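You operate a simulated robot arm through the tools that you are given. There is no shell and no other tool. Be economical: measure what you need, move in short steps, check, and stop when the job is done.

Carry out the task below with a simulated robot arm. There is one attempt and no reset: what you move stays moved.

TASK
Put things in order on the grey table. At the end: the brown sleeve stands where the white wax bottle stood; the white wax bottle stands where the red tag (marked "FAIL") stood; the red tag from the grey table stands on top of the blue block; the white job card from the grey table is on the flat box; whatever was shut is shut again. Leave all else as you found it, and nothing knocked over.
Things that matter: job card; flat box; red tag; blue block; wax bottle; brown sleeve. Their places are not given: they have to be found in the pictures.

The check looks at the end state, three seconds after you hand in, the way a careful person would. Anything else that was tipped, shoved, dropped, spilled or broken makes it a failure.

THE ROBOT
A 7-joint arm with a two-finger parallel gripper, fixed in place. Base frame: the origin is at the foot of the arm, x ahead of it, y to its left, z up; the work surface is at about z = 0. Units: mm, degrees, N and s.
With the tool pointing down near the work surface it reaches from about 220 to 580 mm from the base axis. Its first joint turns from -66.0 to 66.0 degrees. Payload 2.5 kg.
The TCP is the grasp point between the finger pads, 23 mm short of the fingertips. In the tool frame z runs along the fingers and y along their closing line. Largest opening 94 mm; finger width 38, thickness 10; the body of the gripper, 54 by 96 mm, starts 39 mm behind the TCP.
Orientation is that of the tool frame in the base frame, as [roll, pitch, yaw] about the fixed x, y, z axes, in that order (R = Rz(yaw) Ry(pitch) Rx(roll)). With the fingers straight down and closing along the base's y, the tool's x points along the base's -x, its y along +y and its z along -z.

THE INTERFACE
- The arm moves only by the tool step_arm. Its argument "rows" is a list of rows, each an object of numbers (a shift or turn left out is 0, a gripper value left out holds the last): "dx", "dy", "dz": the shift along the tool's x, y, z in cm; "wx", "wy", "wz": the turn, a rotation vector about the tool's x, y, z in degrees; "gripper": the closure in counts, from 0 (fully open) to 255 (shut). In form: [{"dx": .., "dy": .., "dz": .., "wx": .., "wy": .., "wz": .., "gripper": ..}, ...]. A call has 1 to 8 rows; each row shifts and turns the commanded pose from where the row before left it, along the tool's axes as they then stand. Rows are played at 5 a second. More than 50 mm and 8.6 degrees between two rows, or a gripper value outside its range, and nothing of the call is played. A pose out of reach is approached as far as the arm can. The call stops where the force on the tool passes 40 N (or 10 N more than at its start, if that is more) or the arm is blocked; 0.2 s more then pass. Each finger travels about 108 mm/s and halts on what it meets, pressing with about 43 N; the grip force reading is that of the motor and also rises with nothing between the fingers. The clock runs only during rows and for 0.2 s after the last one: add rows that do not move to give the fingers time. The reply holds the time, the measured pose of the TCP, the force on the tool along the base axes, the opening and the grip force, in the units named above and with some noise, and new pictures: "views" is both (left out), scene, wrist or none.
- Cameras (640 x 400 px; columns grow to the right, rows downward): "scene" is fixed at [96.8, -406, 526.2]; the picture's right is [0.94, -0.35, 0.00], its down [-0.26, -0.68, -0.68] and it looks along [0.24, 0.64, -0.73] (base axes); focal length 257 px, centre (320, 200). "wrist" rides on the gripper at [-39, 0, -44] in the tool frame; the picture's right is [0.00, -1.00, 0.00], its down [0.97, 0.00, -0.24] and it looks along [0.24, 0.00, 0.97] (tool axes); focal length 218 px, centre (320, 200).
- measure_at(camera, pixels): for up to 12 pixels [column, row] of the newest picture of that camera ("zoom" is the newest enlarged one), the place [x, y, z] in the base frame of the surface seen there, good to about 2 mm. The clock stands still meanwhile.
- close_up(camera, box): a new picture of the part [left, top, right, bottom] of that camera's present view, enlarged. The clock stands still meanwhile.
- finish_job(): hands the job in; it is judged then, once.

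Work in short steps. Measure before you move; look again where a grasp or a placing could have gone wrong, and mend it. You have 80 turns and 120 pictures in all, those below and enlarged ones among them. Open the gripper and draw the arm clear of the work before you hand the job in, unless the task says otherwise; then end with one line.

The tools are called after "Emit:" as a command line: name --argument value ..., lists and objects as JSON in quotes. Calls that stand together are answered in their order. step_arm: Moves the arm, as the interface text tells. Its arguments: {"type":"object","properties":{"rows":{"type":"array","items":{"type":"object","properties":{"dx":{"type":"number"},"dy":{"type":"number"},"dz":{"type":"number"},"wx":{"type":"number"},"wy":{"type":"number"},"wz":{"type":"number"},"gripper":{"type":"number"}}}},"views":{"type":"string","enum":["both","scene","wrist","none"]}},"required":["rows"]} The other tools are called the same way: measure_at (camera, pixels) gives the place of the surface under pixels of a picture; close_up (camera, box) takes an enlarged picture of a part of a camera's view; finish_job () hands the job in.

At the start:

```text
clock: 0.0
ee_pos: [378.5, -74.1, 300.9]
tcp_rot: [-180.0, -0.1, 180.0]
wrist_force: [1.0, 0.2, 0.7]
width: 93.9
gripper_force: 0.0
```

scene: 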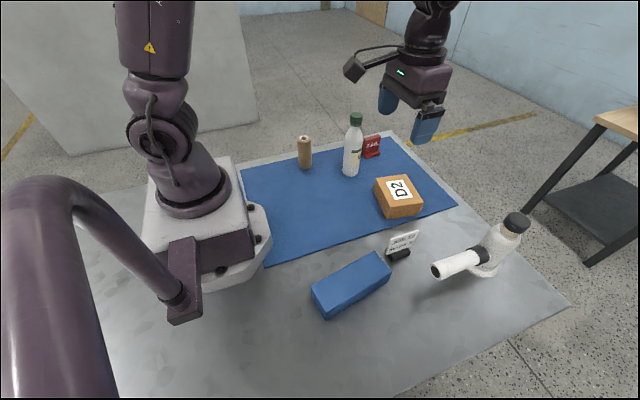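
wrist: 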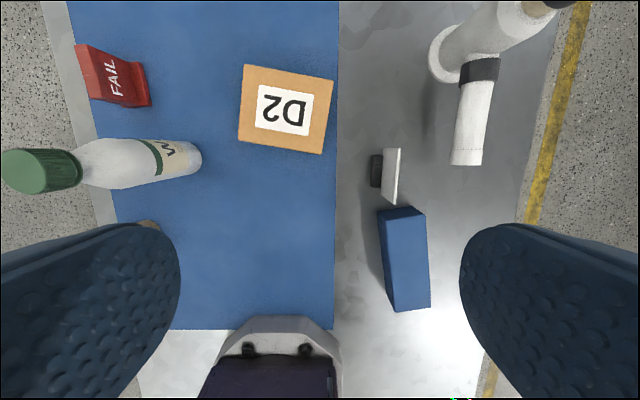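

I'll enlarge the scene picture around the objects first to identify them.

Emit:
close_up --camera "scene" --box '[280, 100, 440, 200]'

Emit:
close_up --camera "scene" --box '[300, 160, 540, 310]'

Emit:
measure_at --camera "scene" --pixels '[[305, 137], [305, 167], [356, 115], [351, 174], [372, 137], [371, 155], [400, 187], [378, 183], [404, 238], [398, 256], [345, 275], [320, 293]]'

Emit:
measure_at --camera "wrist" --pixels '[[246, 66], [333, 80], [322, 153], [239, 140], [380, 208], [424, 215], [430, 305], [394, 311], [375, 170], [399, 150], [396, 203], [285, 250]]'

```text
4.00 times, centred on (360, 150) of scene
```

zoom: 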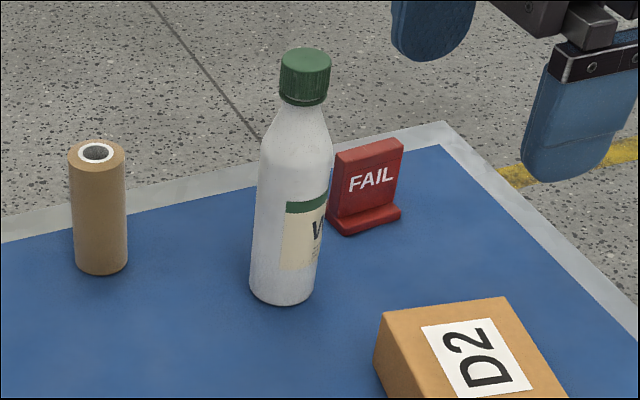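

```text
2.67 times, centred on (420, 235) of scene
```

zoom: 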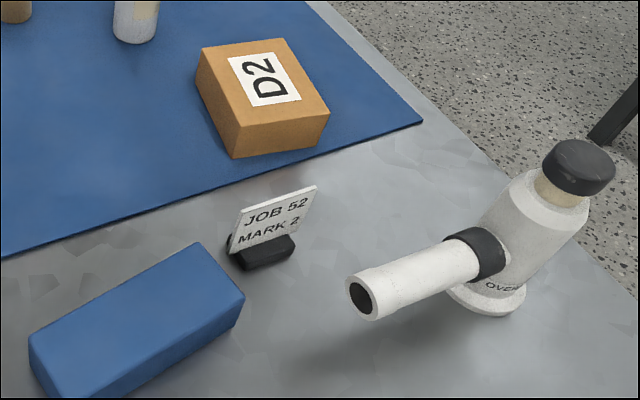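

```text
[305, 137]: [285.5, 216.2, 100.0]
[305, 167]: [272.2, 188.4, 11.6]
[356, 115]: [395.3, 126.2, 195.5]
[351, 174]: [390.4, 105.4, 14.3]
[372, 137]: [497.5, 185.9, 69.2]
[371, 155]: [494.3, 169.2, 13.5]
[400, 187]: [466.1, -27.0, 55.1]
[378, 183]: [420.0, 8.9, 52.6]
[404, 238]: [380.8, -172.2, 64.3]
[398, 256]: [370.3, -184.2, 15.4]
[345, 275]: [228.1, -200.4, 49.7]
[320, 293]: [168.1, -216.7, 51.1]
```

```text
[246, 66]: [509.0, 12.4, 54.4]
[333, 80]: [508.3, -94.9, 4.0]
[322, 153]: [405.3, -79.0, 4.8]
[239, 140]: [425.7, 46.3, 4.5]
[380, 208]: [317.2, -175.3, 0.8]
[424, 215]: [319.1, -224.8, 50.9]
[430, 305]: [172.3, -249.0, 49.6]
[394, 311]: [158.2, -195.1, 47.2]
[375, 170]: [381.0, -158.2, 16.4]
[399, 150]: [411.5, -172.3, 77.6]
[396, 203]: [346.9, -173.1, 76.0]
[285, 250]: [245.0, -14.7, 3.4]
```

Objects identified: sleeve (305,152), bottle (353,145), red tag (371,146), D2 box (398,197), card (400,245), blue block (350,285). I'll measure finer points in the wrist view, box top, card edges and spout.

Emit:
close_up --camera "wrist" --box '[230, 40, 480, 196]'

Emit:
measure_at --camera "wrist" --pixels '[[249, 70], [328, 83], [319, 149], [243, 137], [287, 108], [462, 160], [478, 160], [384, 212], [421, 212], [426, 300], [396, 306], [378, 180]]'

Emit:
measure_at --camera "scene" --pixels '[[389, 248], [416, 232], [407, 262], [390, 263], [409, 252], [436, 270], [386, 258], [374, 255], [391, 270], [383, 183], [410, 180], [418, 202]]'

```text
2.56 times, centred on (355, 118) of wrist
```

zoom: 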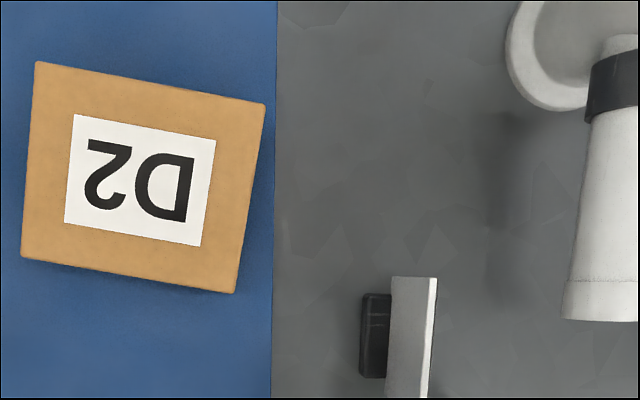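

```text
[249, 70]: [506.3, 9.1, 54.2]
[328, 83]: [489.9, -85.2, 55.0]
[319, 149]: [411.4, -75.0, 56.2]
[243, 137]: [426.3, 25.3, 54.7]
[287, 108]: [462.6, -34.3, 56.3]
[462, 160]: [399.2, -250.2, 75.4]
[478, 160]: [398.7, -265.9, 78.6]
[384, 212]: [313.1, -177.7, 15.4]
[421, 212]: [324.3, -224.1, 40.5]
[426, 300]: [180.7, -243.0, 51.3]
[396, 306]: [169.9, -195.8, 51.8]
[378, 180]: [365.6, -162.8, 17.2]
```

```text
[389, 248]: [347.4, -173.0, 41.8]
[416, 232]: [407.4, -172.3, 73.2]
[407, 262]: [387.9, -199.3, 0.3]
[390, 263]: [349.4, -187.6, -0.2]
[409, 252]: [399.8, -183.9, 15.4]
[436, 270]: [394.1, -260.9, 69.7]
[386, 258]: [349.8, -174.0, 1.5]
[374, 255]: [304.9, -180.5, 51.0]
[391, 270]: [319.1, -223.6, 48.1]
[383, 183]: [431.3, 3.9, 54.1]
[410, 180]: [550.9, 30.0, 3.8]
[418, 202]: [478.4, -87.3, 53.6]
```

The card stands along x at y≈-172, x 347–411, 77 high, so the present finger orientation suits it. I move above it, half close, and go down to just over it.

Emit:
step_arm --rows '[{"dy": -4.9, "gripper": 110}, {"dy": -4.9}, {"dz": 4.5}, {"dz": 4.5}, {"dz": 4.5}, {"dz": 4}, {}]'

```text
clock: 1.6
ee_pos: [378.1, -173.4, 126.1]
tcp_rot: [-180.0, -0.1, 180.0]
wrist_force: [0.2, 0.3, 0.0]
width: 53.4
gripper_force: 0.1
```

scene: 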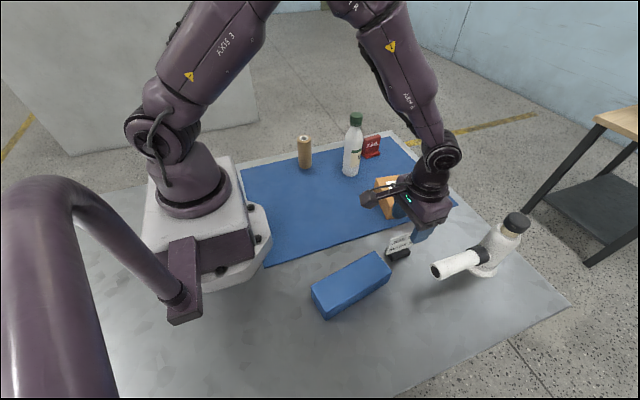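
wrist: 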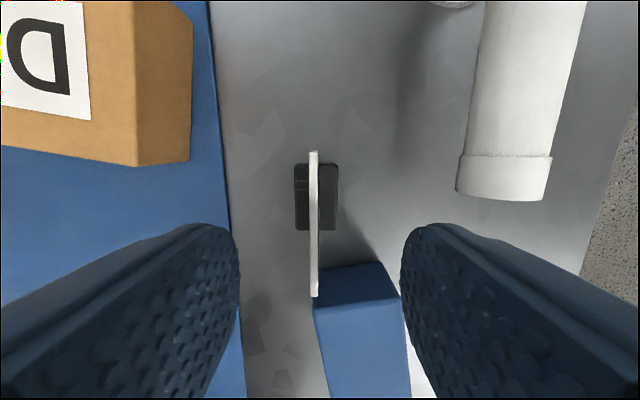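

The card sits at column 314 centred between the fingers. I descend to z≈60 and close on it.

Emit:
step_arm --rows '[{"dz": 3}, {"dz": 3}, {"dz": 0.5}, {"gripper": 255}, {}, {}, {}]'

```text
clock: 3.2
ee_pos: [379.6, -172.3, 61.4]
tcp_rot: [180.0, -0.1, -180.0]
wrist_force: [-1.2, -0.7, -0.7]
width: 3.0
gripper_force: 42.9
```

scene: 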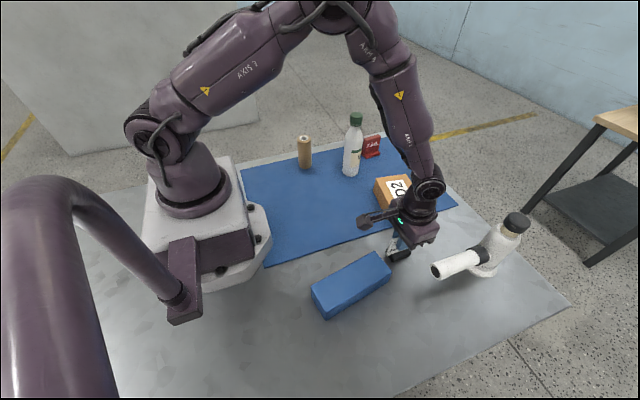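
wrist: 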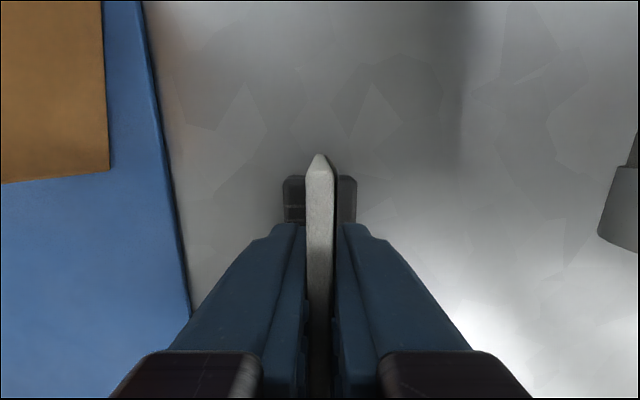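

Card gripped (width 3 mm). Lift 100 mm, carry to over the box centre (460,-32), stay at height to check.

Emit:
step_arm --rows '[{"dz": -3}, {"dz": -4}, {"dz": -3}, {"dx": -2.7, "dy": 4}, {"dx": -2.7, "dy": 4}, {"dx": -2.7, "dy": 4}, {"dy": 2}, {}]'

```text
clock: 5.0
ee_pos: [459.2, -32.3, 163.0]
tcp_rot: [-179.9, 0.1, -180.0]
wrist_force: [-0.7, 0.3, 0.1]
width: 3.2
gripper_force: 43.6
```

scene: 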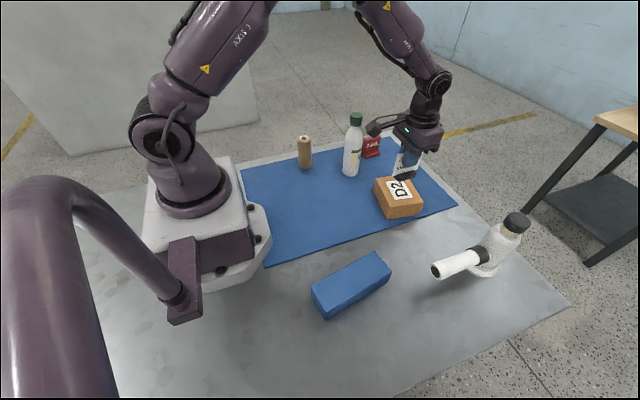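
wrist: 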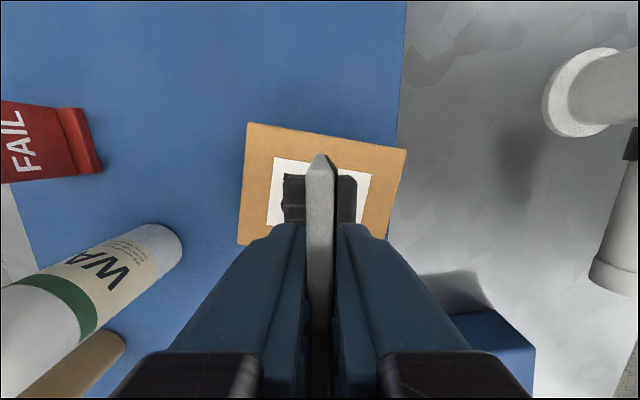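

Card base is over the box label. I lower 45 mm in small steps and check contact.

Emit:
step_arm --rows '[{"dz": 2}, {"dz": 1.5}, {"dz": 0.7}, {"dz": 0.3}, {}, {}]'

Emit:
close_up --camera "scene" --box '[340, 120, 460, 230]'

```text
clock: 6.4
ee_pos: [459.8, -33.5, 116.0]
tcp_rot: [-180.0, 0.0, -180.0]
wrist_force: [0.8, 0.0, -0.6]
width: 3.1
gripper_force: 43.3
```

scene: 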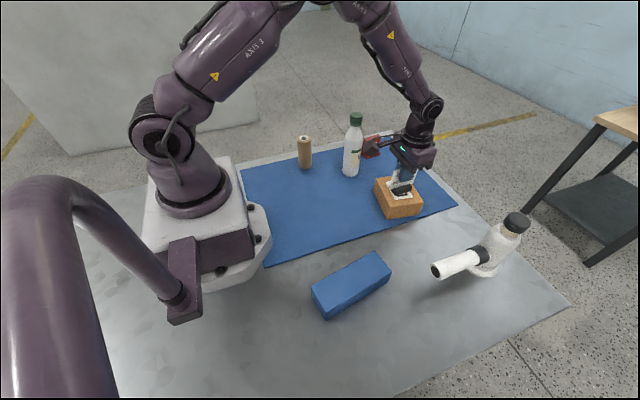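
wrist: 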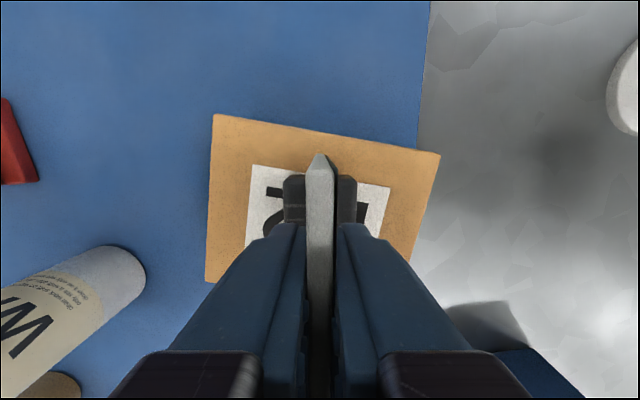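

```text
3.64 times, centred on (400, 175) of scene
```

zoom: 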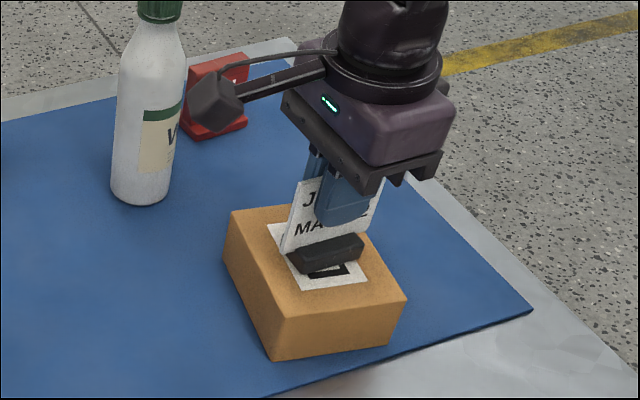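

Base is about a millimetre or two above the box. I measure the boom seen on the gripper at zoom (215,105), and how far the base is off the box.

Emit:
measure_at --camera "zoom" --pixels '[[205, 90], [215, 125], [260, 95], [310, 70], [330, 100], [400, 140], [320, 262], [325, 275]]'

Emit:
step_arm --rows '[{"dz": 0.1}, {"dz": 0.1}, {}]' --views "none"

```text
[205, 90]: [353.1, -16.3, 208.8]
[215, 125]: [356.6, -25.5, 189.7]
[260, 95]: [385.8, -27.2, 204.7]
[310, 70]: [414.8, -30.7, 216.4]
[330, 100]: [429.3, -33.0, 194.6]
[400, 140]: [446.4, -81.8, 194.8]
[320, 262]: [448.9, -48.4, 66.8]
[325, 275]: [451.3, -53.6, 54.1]
```

```text
clock: 7.2
ee_pos: [459.5, -33.9, 114.2]
tcp_rot: [180.0, -0.1, -179.9]
wrist_force: [-3.5, -0.1, 8.4]
width: 3.5
gripper_force: 43.0
```

Contact force 8 N: the card is resting on the box. Release gently, and rise straight up.

Emit:
step_arm --rows '[{"dz": -0.1, "gripper": 200}, {"gripper": 130}, {}, {"dz": -3}, {"dz": -4}, {"dz": -4.5}, {"dz": -4.5}, {}]'

Emit:
close_up --camera "scene" --box '[340, 120, 460, 230]'

Emit:
close_up --camera "wrist" --box '[0, 0, 320, 200]'

```text
clock: 9.0
ee_pos: [460.2, -31.5, 276.9]
tcp_rot: [-180.0, -0.1, 180.0]
wrist_force: [0.1, 0.0, 0.0]
width: 45.9
gripper_force: 0.0
```

scene: 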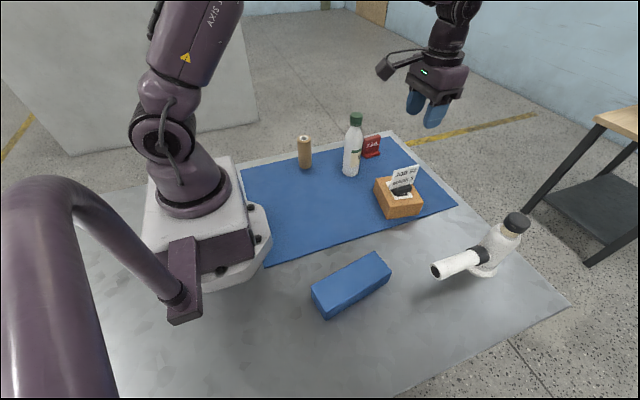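
wrist: 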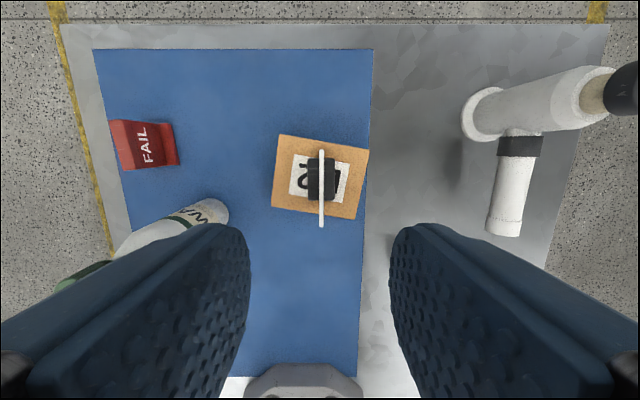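

```text
3.64 times, centred on (400, 175) of scene
```

zoom: 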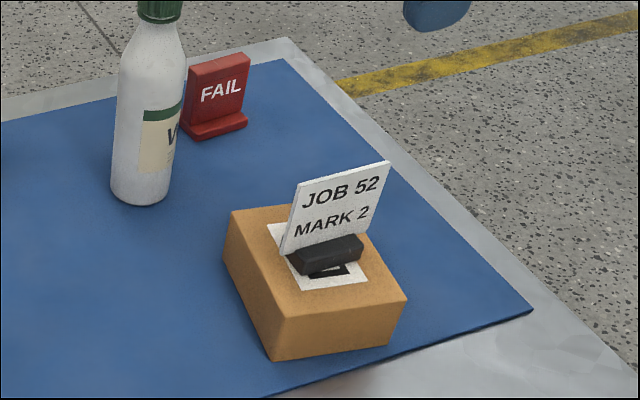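

```text
2.00 times, centred on (160, 100) of wrist
```

zoom: 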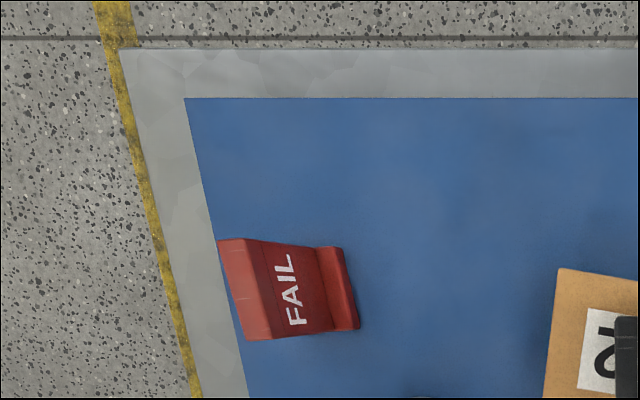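

The card stands on the box. The tag is at wrist (145,145). I'll move over it at this height (clear of the bottle) for a top view.

Emit:
step_arm --rows '[{"dy": 4.5, "gripper": 0}, {"dy": 4.5}, {"dy": 4.5}, {"dy": 4.5}, {"dy": 2.5}, {}]'

Emit:
close_up --camera "wrist" --box '[240, 80, 400, 180]'

```text
clock: 10.4
ee_pos: [458.3, 172.6, 277.6]
tcp_rot: [179.9, 0.0, 180.0]
wrist_force: [1.1, -0.6, 0.2]
width: 94.1
gripper_force: 0.1
```

scene: 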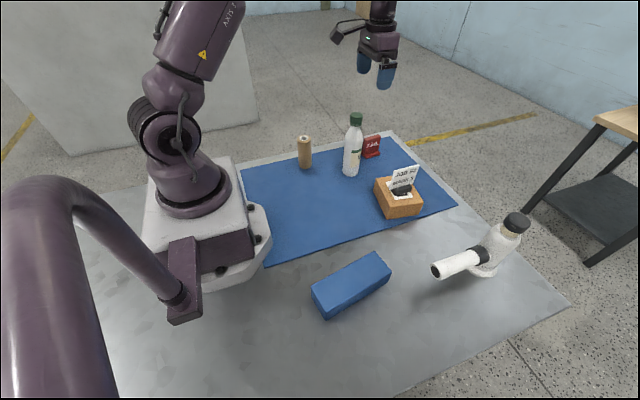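
wrist: 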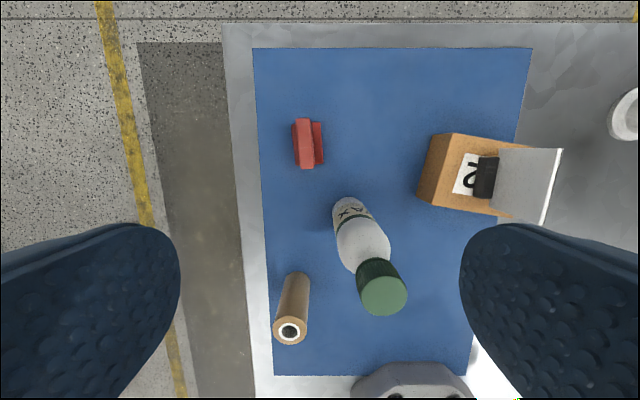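

```text
4.00 times, centred on (320, 130) of wrist
```

zoom: 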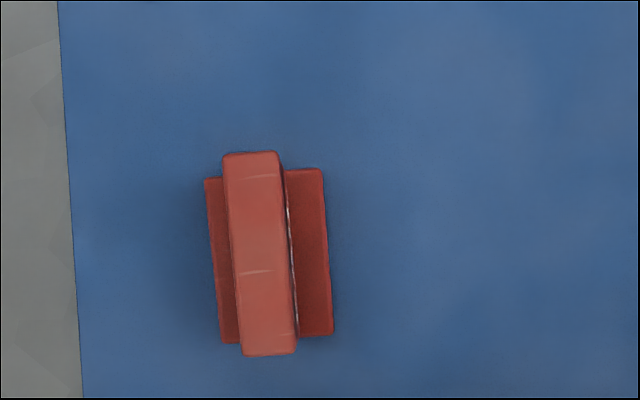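

Clear top view of the tag. I measure its top plate corners and base corners, plus bottle cap and sleeve tops.

Emit:
measure_at --camera "zoom" --pixels '[[228, 157], [274, 156], [293, 348], [247, 351], [260, 255], [210, 185], [318, 174], [327, 330], [226, 337], [308, 250]]'

Emit:
measure_at --camera "wrist" --pixels '[[362, 293], [405, 293], [384, 273], [384, 312], [384, 293], [276, 333], [304, 333], [290, 320], [290, 343], [334, 205], [350, 197], [350, 212]]'

```text
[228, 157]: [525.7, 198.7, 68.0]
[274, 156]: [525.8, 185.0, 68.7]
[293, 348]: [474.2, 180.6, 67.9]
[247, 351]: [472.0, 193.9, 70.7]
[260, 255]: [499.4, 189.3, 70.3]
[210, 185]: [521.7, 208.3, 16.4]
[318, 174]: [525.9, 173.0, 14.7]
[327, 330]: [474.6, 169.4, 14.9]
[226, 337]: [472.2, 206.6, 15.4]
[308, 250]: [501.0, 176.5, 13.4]
```

```text
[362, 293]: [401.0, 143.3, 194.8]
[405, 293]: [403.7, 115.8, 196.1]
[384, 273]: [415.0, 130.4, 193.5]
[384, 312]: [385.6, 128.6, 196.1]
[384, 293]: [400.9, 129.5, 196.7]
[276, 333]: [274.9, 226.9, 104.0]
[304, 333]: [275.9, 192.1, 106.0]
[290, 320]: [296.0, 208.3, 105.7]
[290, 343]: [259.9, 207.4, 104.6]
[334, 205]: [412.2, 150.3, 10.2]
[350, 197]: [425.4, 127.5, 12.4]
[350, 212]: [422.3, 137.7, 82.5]
```

Tag centre ≈(499,189), plate yawed about 5°, top z 70; bottle axis (400,129.5); sleeve (277,208). I measure the block corners and that purple thing at (185,300) before planning, and turn/position over the tag.

Emit:
measure_at --camera "scene" --pixels '[[183, 245], [183, 318], [200, 305], [60, 220], [100, 380], [314, 290], [375, 254], [389, 268], [326, 308], [350, 282]]'

Emit:
step_arm --rows '[{"dx": -4.0, "dy": 1.6, "gripper": 130}, {"wz": -5}, {}]' --views "wrist"

```text
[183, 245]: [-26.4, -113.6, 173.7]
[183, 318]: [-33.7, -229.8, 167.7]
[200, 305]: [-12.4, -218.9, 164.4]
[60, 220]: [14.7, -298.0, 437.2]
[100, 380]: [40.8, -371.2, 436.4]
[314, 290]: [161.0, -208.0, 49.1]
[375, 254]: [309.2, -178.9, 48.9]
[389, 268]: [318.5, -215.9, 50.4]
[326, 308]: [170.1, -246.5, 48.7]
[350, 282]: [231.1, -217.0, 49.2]
```

```text
clock: 11.2
ee_pos: [498.4, 189.1, 277.0]
tcp_rot: [-180.0, 0.1, -175.0]
wrist_force: [0.2, -0.8, -0.1]
width: 46.0
gripper_force: 0.0
```

wrist: 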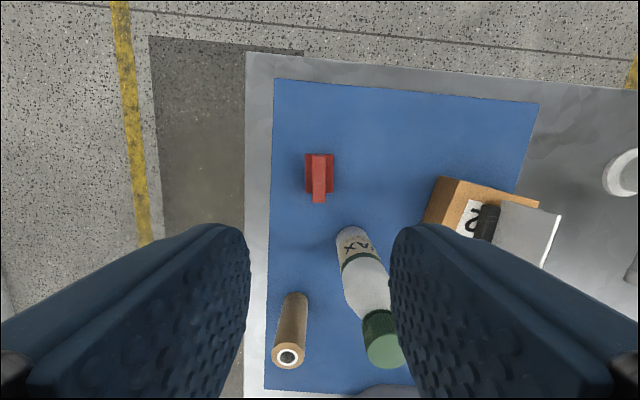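

Tag is aligned and centred. Descend to z≈120 then to 50 and look before closing.

Emit:
step_arm --rows '[{"dz": 4.5}, {"dz": 4.5}, {"dz": 4.5}, {"dz": 4.5}, {"dz": 2.5}, {}]'

```text
clock: 12.6
ee_pos: [501.0, 188.6, 70.9]
tcp_rot: [-179.9, 0.1, -175.0]
wrist_force: [-0.5, -0.1, 0.4]
width: 45.9
gripper_force: 0.1
```

scene: 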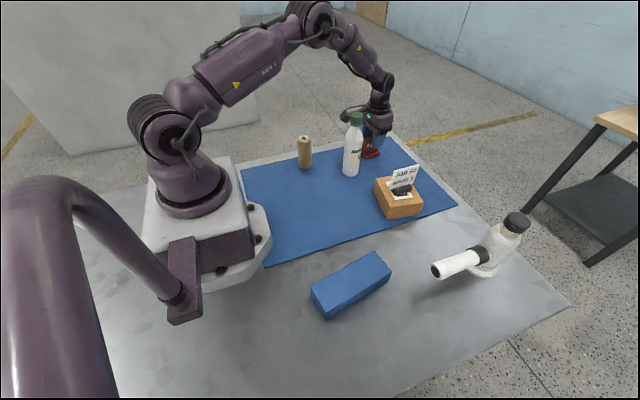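
wrist: 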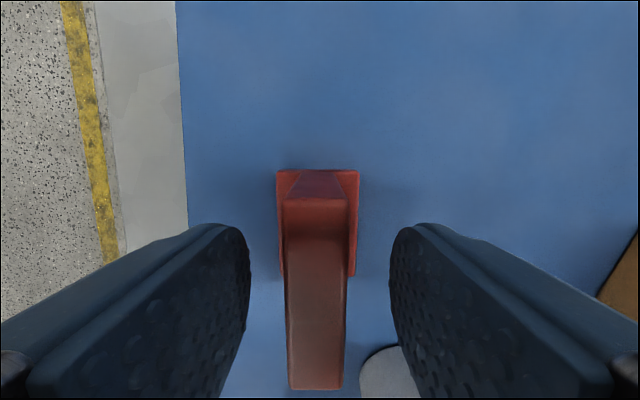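

Tag is centred between the fingers, boom clears the bottle. Down 20 mm and close.

Emit:
step_arm --rows '[{"dz": 1}, {"dz": 1}, {"gripper": 255}, {}, {}]' --views "wrist"

```text
clock: 13.8
ee_pos: [501.7, 189.2, 49.5]
tcp_rot: [180.0, 0.0, -175.1]
wrist_force: [0.1, 2.2, 1.9]
width: 15.4
gripper_force: 43.0
```

wrist: 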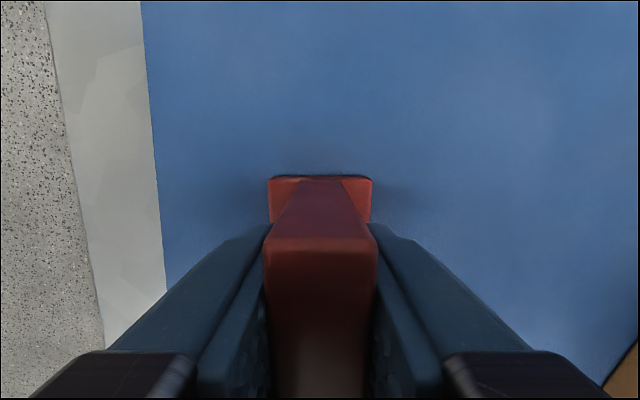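

Tag gripped (15 mm). Lift straight up 190 mm and turn 4° to match the block's axis.

Emit:
step_arm --rows '[{"dz": -2}, {"dz": -4}, {"dz": -4.5}, {"dz": -4.5}, {"dz": -4}, {"wz": -4}, {}]' --views "scene"

```text
clock: 15.4
ee_pos: [500.0, 189.3, 239.5]
tcp_rot: [180.0, -0.2, -171.0]
wrist_force: [0.4, 0.2, -0.8]
width: 15.6
gripper_force: 43.0
```

scene: 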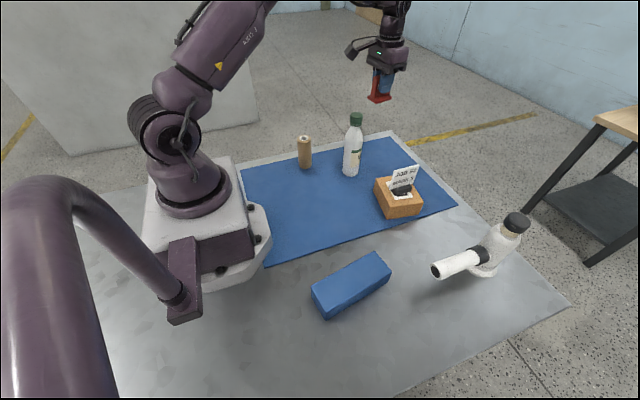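

Tag is held upright at z 240. Carry it toward the block (8 rows then 3).

Emit:
step_arm --rows '[{"dx": 2.905, "dy": -3.234}, {"dx": 2.905, "dy": -3.234}, {"dx": 2.905, "dy": -3.234}, {"dx": 2.905, "dy": -3.234}, {"dx": 2.905, "dy": -3.234}, {"dx": 2.905, "dy": -3.234}, {"dx": 2.905, "dy": -3.234}, {"dx": 2.905, "dy": -3.234}]' --views "none"

Emit:
step_arm --rows '[{"dx": 2.905, "dy": -3.234}, {"dx": 2.905, "dy": -3.234}, {"dx": 2.905, "dy": -3.234}, {"dz": 4}, {"dz": 4}, {}]'

```text
clock: 17.2
ee_pos: [308.8, -102.8, 242.1]
tcp_rot: [179.9, 0.0, -171.0]
wrist_force: [0.8, 0.0, 0.3]
width: 15.4
gripper_force: 42.9
```

```text
clock: 18.6
ee_pos: [237.7, -212.2, 160.8]
tcp_rot: [179.9, 0.0, -170.9]
wrist_force: [-1.1, 0.2, -0.8]
width: 15.3
gripper_force: 43.0
```

scene: 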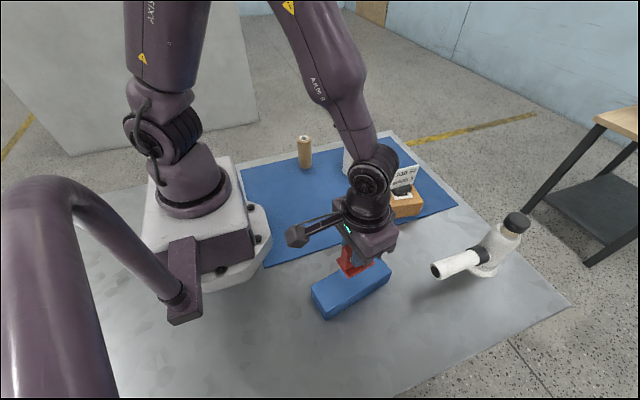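
wrist: 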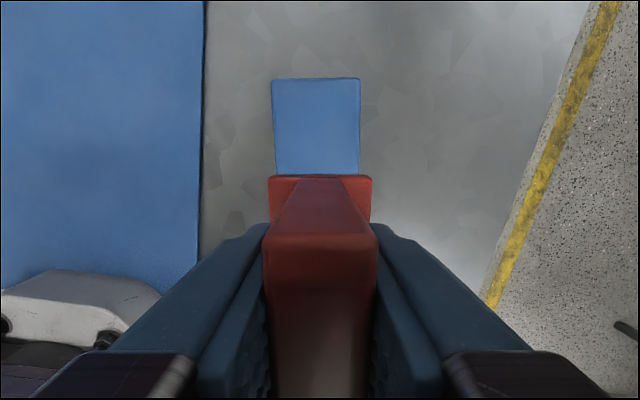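

Well lined up with the block. Lower 61 mm then feel for contact.

Emit:
step_arm --rows '[{"dz": 3}, {"dz": 2}, {"dz": 0.8}, {"dz": 0.4}, {"dz": 0.1}, {}]'

Emit:
close_up --camera "scene" --box '[290, 200, 420, 320]'

```text
clock: 20.0
ee_pos: [241.3, -210.9, 96.1]
tcp_rot: [-180.0, 0.0, -171.0]
wrist_force: [-0.1, 0.3, -0.1]
width: 15.5
gripper_force: 42.3
```

scene: 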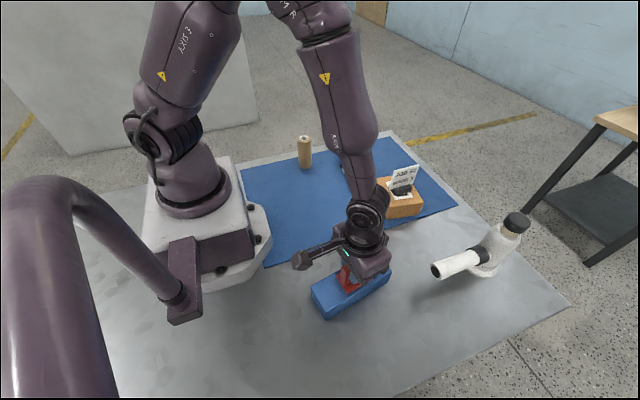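
wrist: 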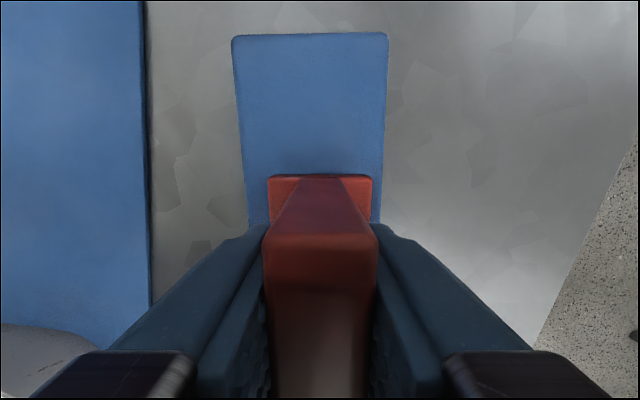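

```text
3.33 times, centred on (355, 260) of scene
```

zoom: 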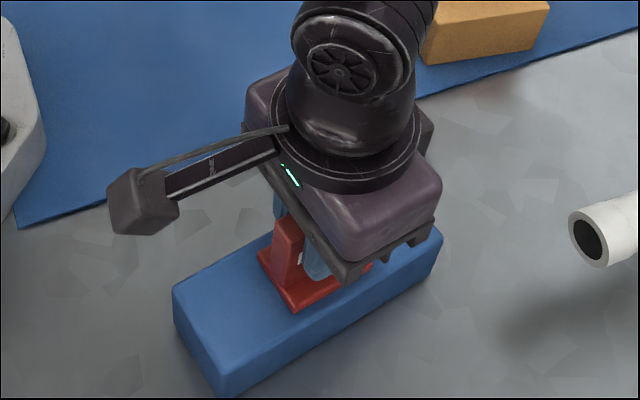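

No contact force yet but nearly down; continue in 1 mm steps.

Emit:
step_arm --rows '[{"dz": 0.1}, {"dz": 0.1}, {}]' --views "none"

```text
clock: 20.6
ee_pos: [241.1, -213.3, 95.6]
tcp_rot: [180.0, 0.1, -171.0]
wrist_force: [-2.1, 1.9, 10.5]
width: 15.4
gripper_force: 43.0
stopped in row 3: the force on the tool passed its limit (the readings are from after the stop); the commanded pose is now the measured one
```

Contact (10 N). Release and rise straight up.

Emit:
step_arm --rows '[{"dz": -0.1, "gripper": 190}, {"gripper": 130}, {}, {"dz": -3}, {"dz": -4}, {"dz": -4.5}, {"dz": -4.5}, {}]'

Emit:
close_up --camera "scene" --box '[290, 200, 420, 320]'

```text
clock: 22.4
ee_pos: [240.8, -212.9, 256.2]
tcp_rot: [179.9, 0.1, -171.1]
wrist_force: [1.3, -1.0, 0.7]
width: 45.9
gripper_force: 0.0
```

scene: 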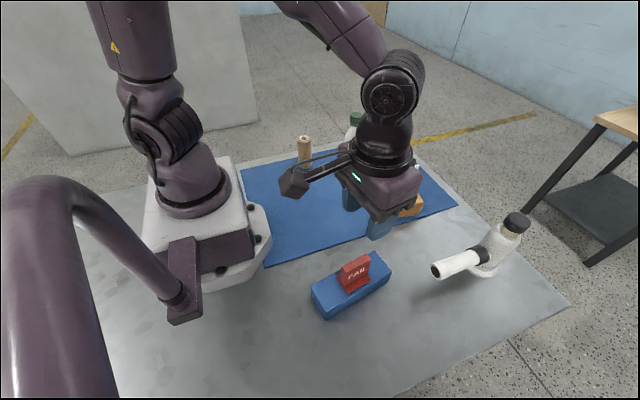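
wrist: 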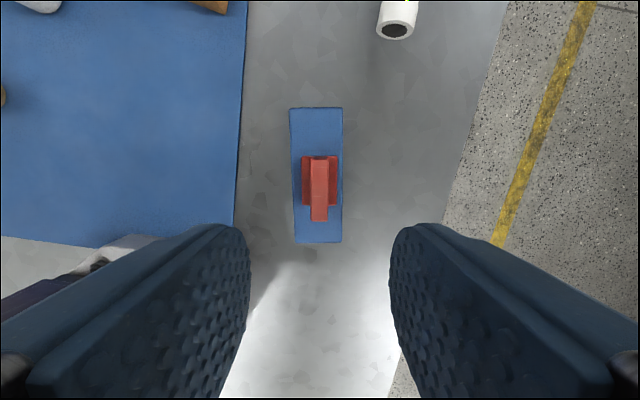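

```text
3.33 times, centred on (355, 260) of scene
```

zoom: 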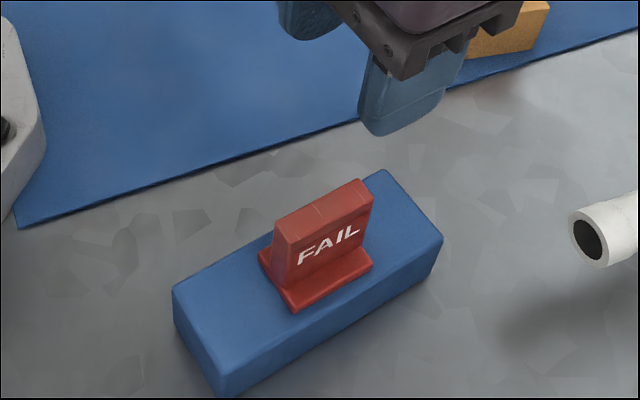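

Tag stands on the block. Now turn back, rise a bit, and go to over the bottle.

Emit:
step_arm --rows '[{"dz": -4, "wz": 4.5}, {"wz": 4.5}, {"dx": -1.769, "dy": 3.804}, {"dx": -1.769, "dy": 3.804}, {"dx": -1.769, "dy": 3.804}, {"dx": -1.769, "dy": 3.804}, {"dx": -1.769, "dy": 3.804}, {"dx": -1.769, "dy": 3.804}]' --views "none"

Emit:
step_arm --rows '[{"dx": -1.769, "dy": 3.804}, {"dx": -1.769, "dy": 3.804}, {"dx": -1.769, "dy": 3.804}, {}, {}]'

```text
clock: 24.2
ee_pos: [345.6, 16.3, 298.2]
tcp_rot: [180.0, 0.1, 180.0]
wrist_force: [0.3, 0.3, -0.9]
width: 46.0
gripper_force: 0.1
```

```text
clock: 25.4
ee_pos: [399.4, 130.5, 296.8]
tcp_rot: [-180.0, 0.1, 180.0]
wrist_force: [0.1, -0.1, 0.4]
width: 46.1
gripper_force: 0.0
```

scene: 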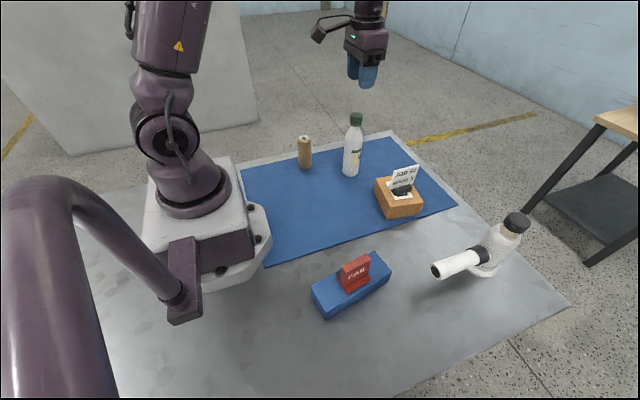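
wrist: 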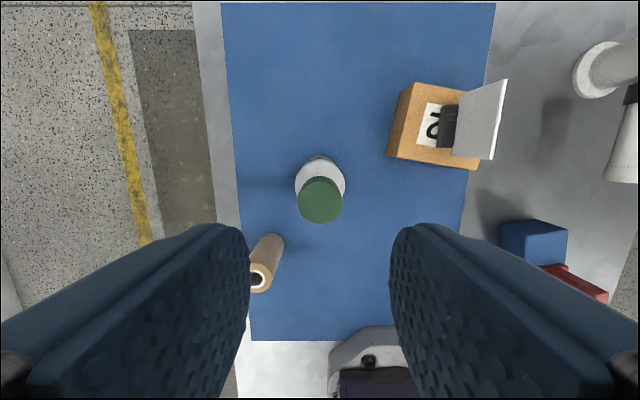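

I re-measure the cap edges and the neck/shoulder profile of the bottle.

Emit:
close_up --camera "scene" --box '[316, 100, 396, 190]'

Emit:
measure_at --camera "wrist" --pixels '[[300, 200], [341, 200], [320, 180], [320, 218], [297, 182], [343, 182], [320, 157]]'

Emit:
measure_at --camera "scene" --pixels '[[356, 114], [356, 122], [355, 125], [355, 128], [354, 133], [354, 140], [353, 155], [351, 175]]'

```text
4.44 times, centred on (356, 145) of scene
```

zoom: 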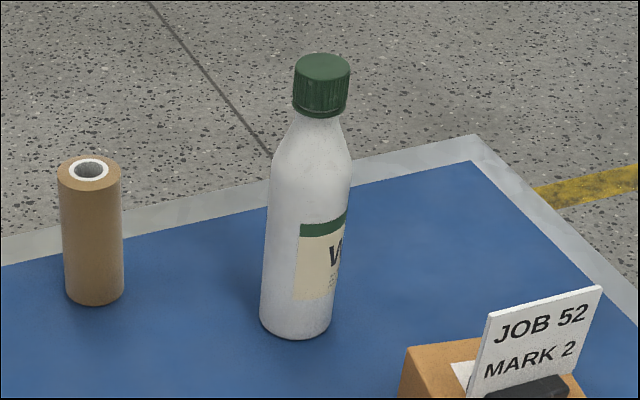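

```text
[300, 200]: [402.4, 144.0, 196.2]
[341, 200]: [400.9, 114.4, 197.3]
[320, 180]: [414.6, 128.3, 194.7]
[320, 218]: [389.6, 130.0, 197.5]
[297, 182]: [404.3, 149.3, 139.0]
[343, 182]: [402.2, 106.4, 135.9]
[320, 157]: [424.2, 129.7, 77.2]
```

```text
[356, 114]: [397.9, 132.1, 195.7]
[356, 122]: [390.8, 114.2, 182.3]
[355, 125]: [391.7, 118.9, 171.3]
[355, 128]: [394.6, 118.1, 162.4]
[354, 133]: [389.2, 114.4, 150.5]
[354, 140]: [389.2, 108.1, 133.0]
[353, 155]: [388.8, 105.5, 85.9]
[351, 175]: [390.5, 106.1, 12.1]
```

Cap spans z≈168–197, Ø31, axis (401,129). Descend so the fingers embrace only the cap (TCP z≈181).

Emit:
step_arm --rows '[{"dx": -0.1, "dz": 4}, {"dz": 4}, {"dz": 2.5}, {"dz": 1.1}, {}]'

Emit:
close_up --camera "scene" --box '[316, 90, 396, 190]'

```text
clock: 26.6
ee_pos: [401.3, 130.2, 180.1]
tcp_rot: [-180.0, 0.1, -179.9]
wrist_force: [0.0, 0.8, 0.2]
width: 46.0
gripper_force: 0.0
```

scene: 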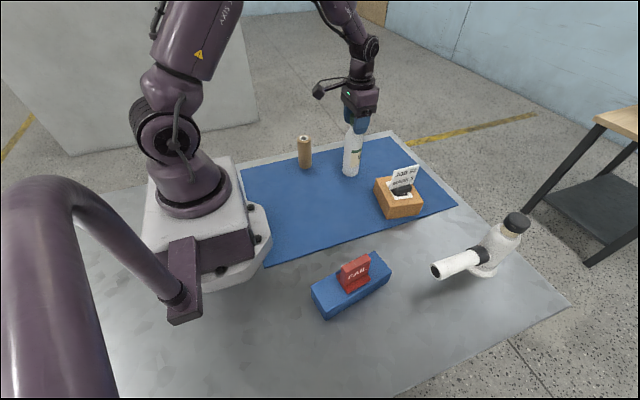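
wrist: 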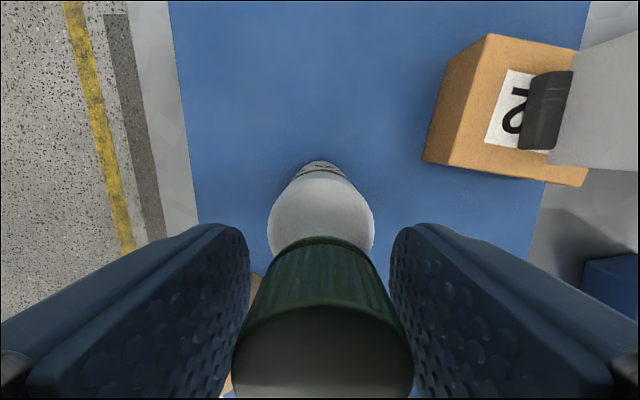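

```text
4.00 times, centred on (356, 140) of scene
```

zoom: 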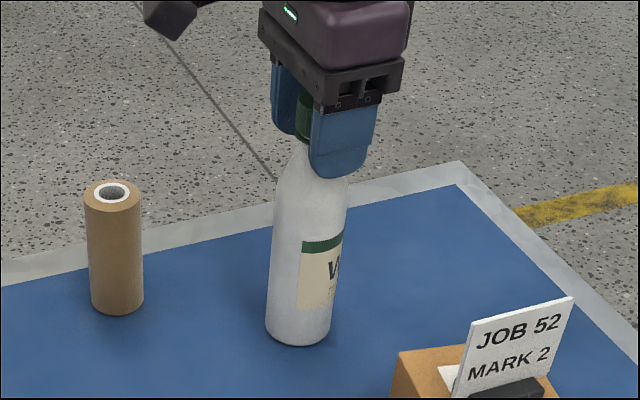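

The cap is centred between the fingers. Close, then a small 8 mm test lift to see whether the bottle comes along with its cap.

Emit:
step_arm --rows '[{"gripper": 150}, {"gripper": 255}, {}, {}, {"dz": -0.4}, {"dz": -0.4}, {}]'

Emit:
close_up --camera "scene" --box '[316, 90, 396, 190]'

```text
clock: 28.2
ee_pos: [400.1, 129.8, 188.8]
tcp_rot: [-180.0, 0.0, 180.0]
wrist_force: [0.4, -0.1, -1.8]
width: 29.5
gripper_force: 42.9
```

scene: 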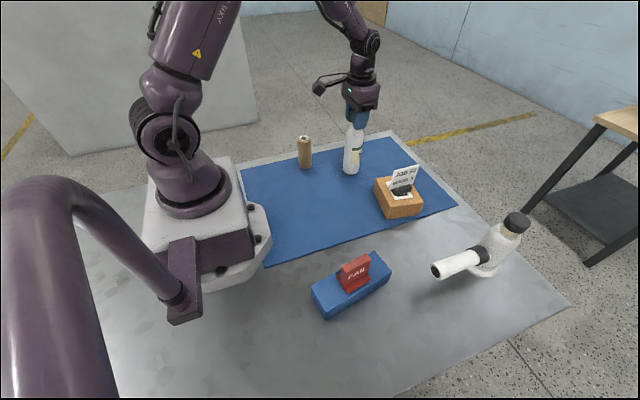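
wrist: 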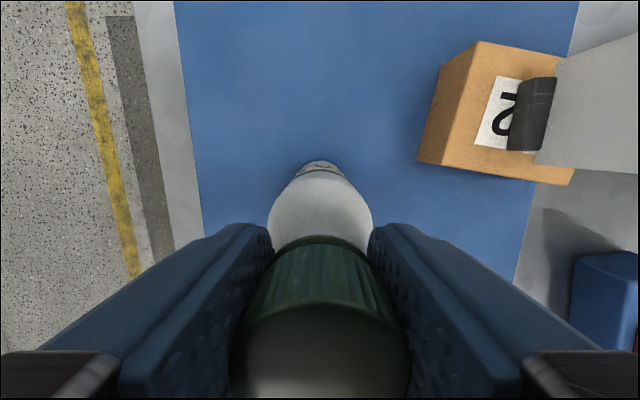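

```text
4.00 times, centred on (356, 140) of scene
```

zoom: 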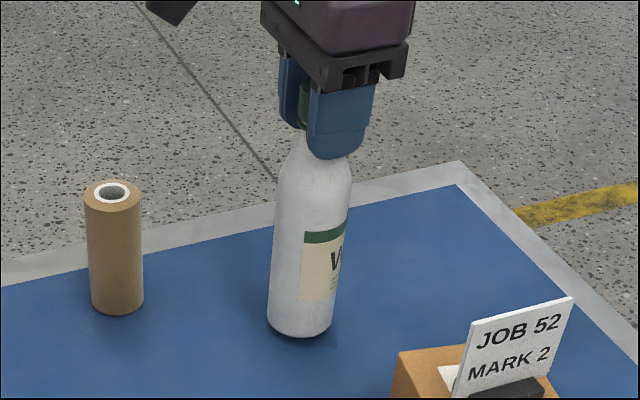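

The bottle came up whole. Lift 40 mm more and carry it to the tag's old place (499,189) in smaller steps.

Emit:
step_arm --rows '[{"dz": -2}, {"dz": -2}, {"dx": -2.5, "dy": 1.5}, {"dx": -2.5, "dy": 1.5}, {"dx": -2.5, "dy": 1.5}, {"dx": -2.4, "dy": 1.4}, {}, {}]'

```text
clock: 30.1
ee_pos: [499.9, 188.0, 227.5]
tcp_rot: [-180.0, 0.1, 179.9]
wrist_force: [-0.3, -0.3, -1.3]
width: 29.5
gripper_force: 43.5
```

scene: 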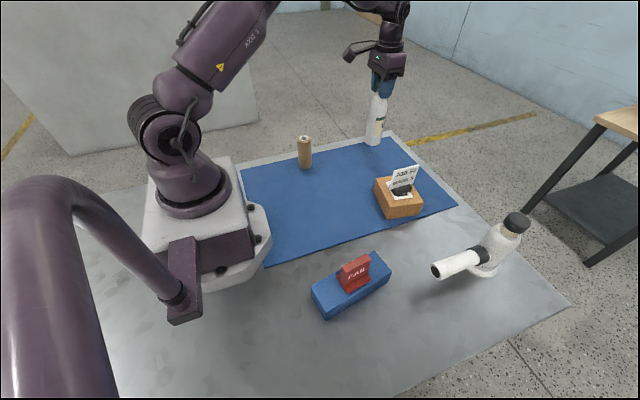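
wrist: 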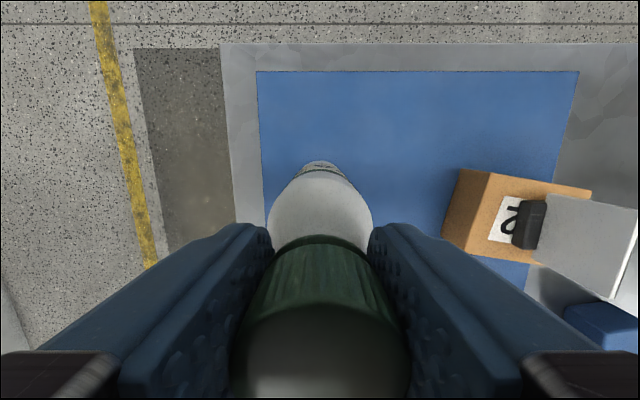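

Bottle hangs straight over the target. Lower 45 mm, then the last millimetres gently.

Emit:
step_arm --rows '[{"dz": 2}, {"dz": 1.5}, {"dz": 0.8}, {"dz": 0.2}, {}, {}]'

Emit:
step_arm --rows '[{"dz": 0.1}, {"dz": 0.1}, {}]' --views "none"

```text
clock: 31.4
ee_pos: [502.8, 188.5, 184.0]
tcp_rot: [-180.0, 0.0, -180.0]
wrist_force: [0.3, 0.5, -1.7]
width: 29.5
gripper_force: 42.9
```

scene: 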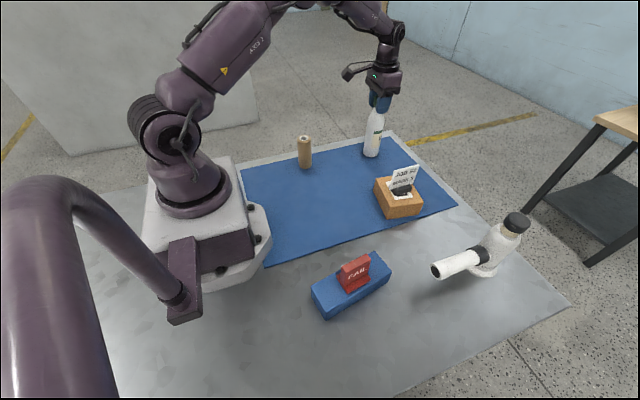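
wrist: 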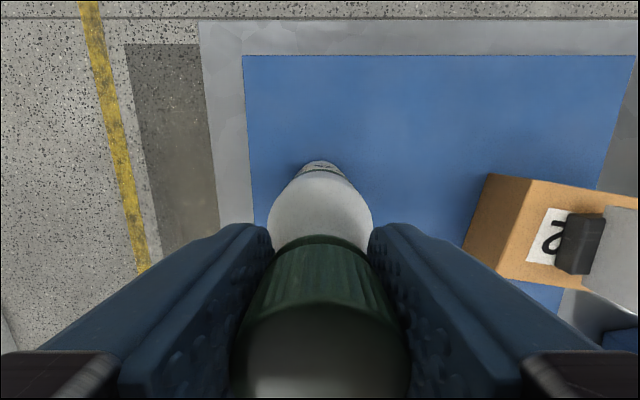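

```text
clock: 32.2
ee_pos: [500.2, 188.5, 180.9]
tcp_rot: [-180.0, 0.1, -179.9]
wrist_force: [-0.8, 0.7, -1.3]
width: 29.8
gripper_force: 43.0
```

Still hanging (−1.3 N); 1 mm further down at a time.

Emit:
step_arm --rows '[{"dz": 0.1}, {}]' --views "none"

Emit:
step_arm --rows '[{"dz": 0.05}, {}]' --views "none"

```text
clock: 32.9
ee_pos: [499.6, 189.5, 181.5]
tcp_rot: [-180.0, 0.1, 180.0]
wrist_force: [0.6, -0.3, -3.0]
width: 29.7
gripper_force: 42.8
```

```text
clock: 33.5
ee_pos: [499.3, 188.6, 179.3]
tcp_rot: [180.0, 0.1, 180.0]
wrist_force: [0.6, -0.1, -1.1]
width: 29.6
gripper_force: 43.3
```

Emit:
step_arm --rows '[{"dz": 0.1}, {}]' --views "none"

Emit:
close_up --camera "scene" --box '[340, 80, 420, 180]'

```text
clock: 34.0
ee_pos: [500.8, 188.4, 180.4]
tcp_rot: [180.0, 0.1, 180.0]
wrist_force: [-0.3, -1.3, 0.3]
width: 29.6
gripper_force: 43.6
```

```text
4.00 times, centred on (380, 130) of scene
```

zoom: 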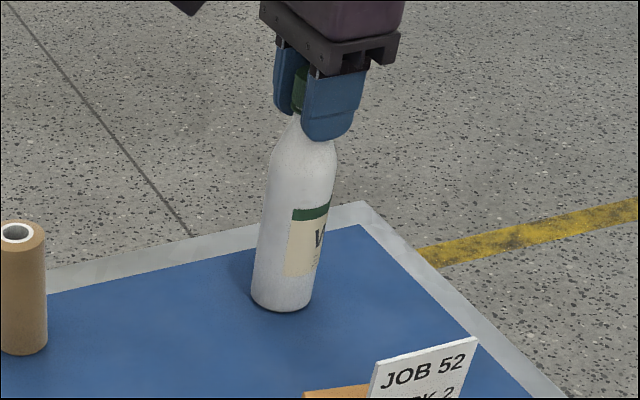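

Force has gone from about −1.5 to +0.3 N, so it's touching; one more millimetre to confirm the contact.

Emit:
step_arm --rows '[{"dz": 0.1}, {}]' --views "none"

```text
clock: 34.6
ee_pos: [499.4, 189.1, 179.4]
tcp_rot: [179.8, 0.2, 179.9]
wrist_force: [0.2, -0.5, 8.4]
width: 29.6
gripper_force: 43.4
```

Contact 8 N: bottle stands. Release slowly and rise straight up.

Emit:
step_arm --rows '[{"dz": -0.1}, {"gripper": 165}, {"gripper": 130}, {}, {"dz": -2}, {"dz": -3.5}, {"dz": -4}, {}]'

Emit:
close_up --camera "scene" --box '[340, 80, 420, 180]'

Emit:
measure_at --camera "wrist" --pixels '[[320, 200], [300, 200], [341, 200]]'

```text
clock: 36.5
ee_pos: [503.6, 189.0, 276.6]
tcp_rot: [-179.9, 0.1, -179.9]
wrist_force: [-0.3, 0.5, 0.2]
width: 46.0
gripper_force: 0.0
```

scene: 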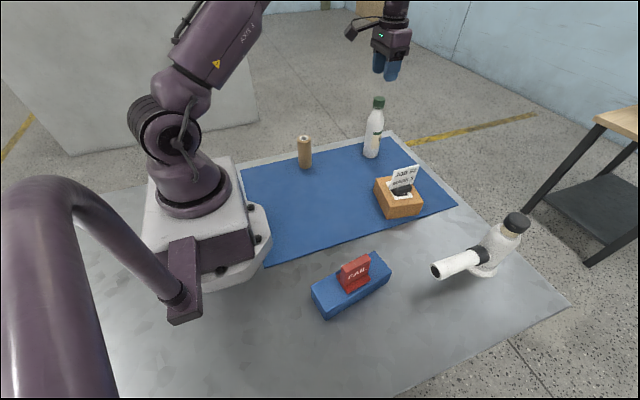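
wrist: 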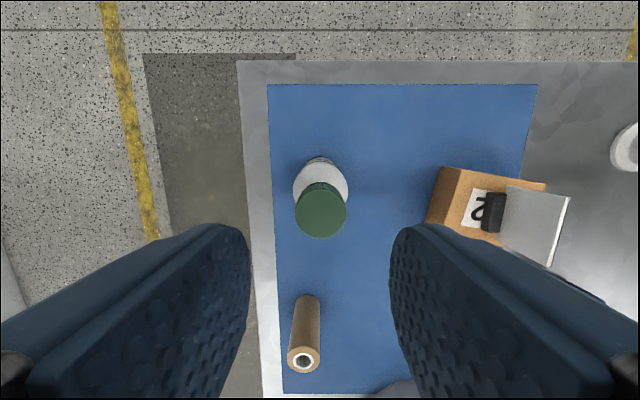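

```text
4.00 times, centred on (380, 130) of scene
```

zoom: 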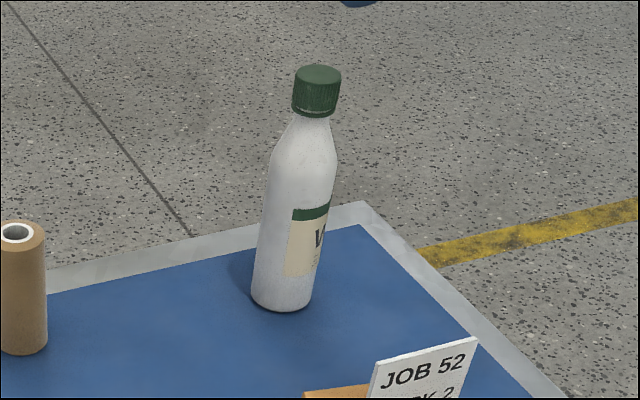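

```text
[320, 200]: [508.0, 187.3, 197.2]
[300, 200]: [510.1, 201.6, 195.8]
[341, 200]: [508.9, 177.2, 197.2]
```

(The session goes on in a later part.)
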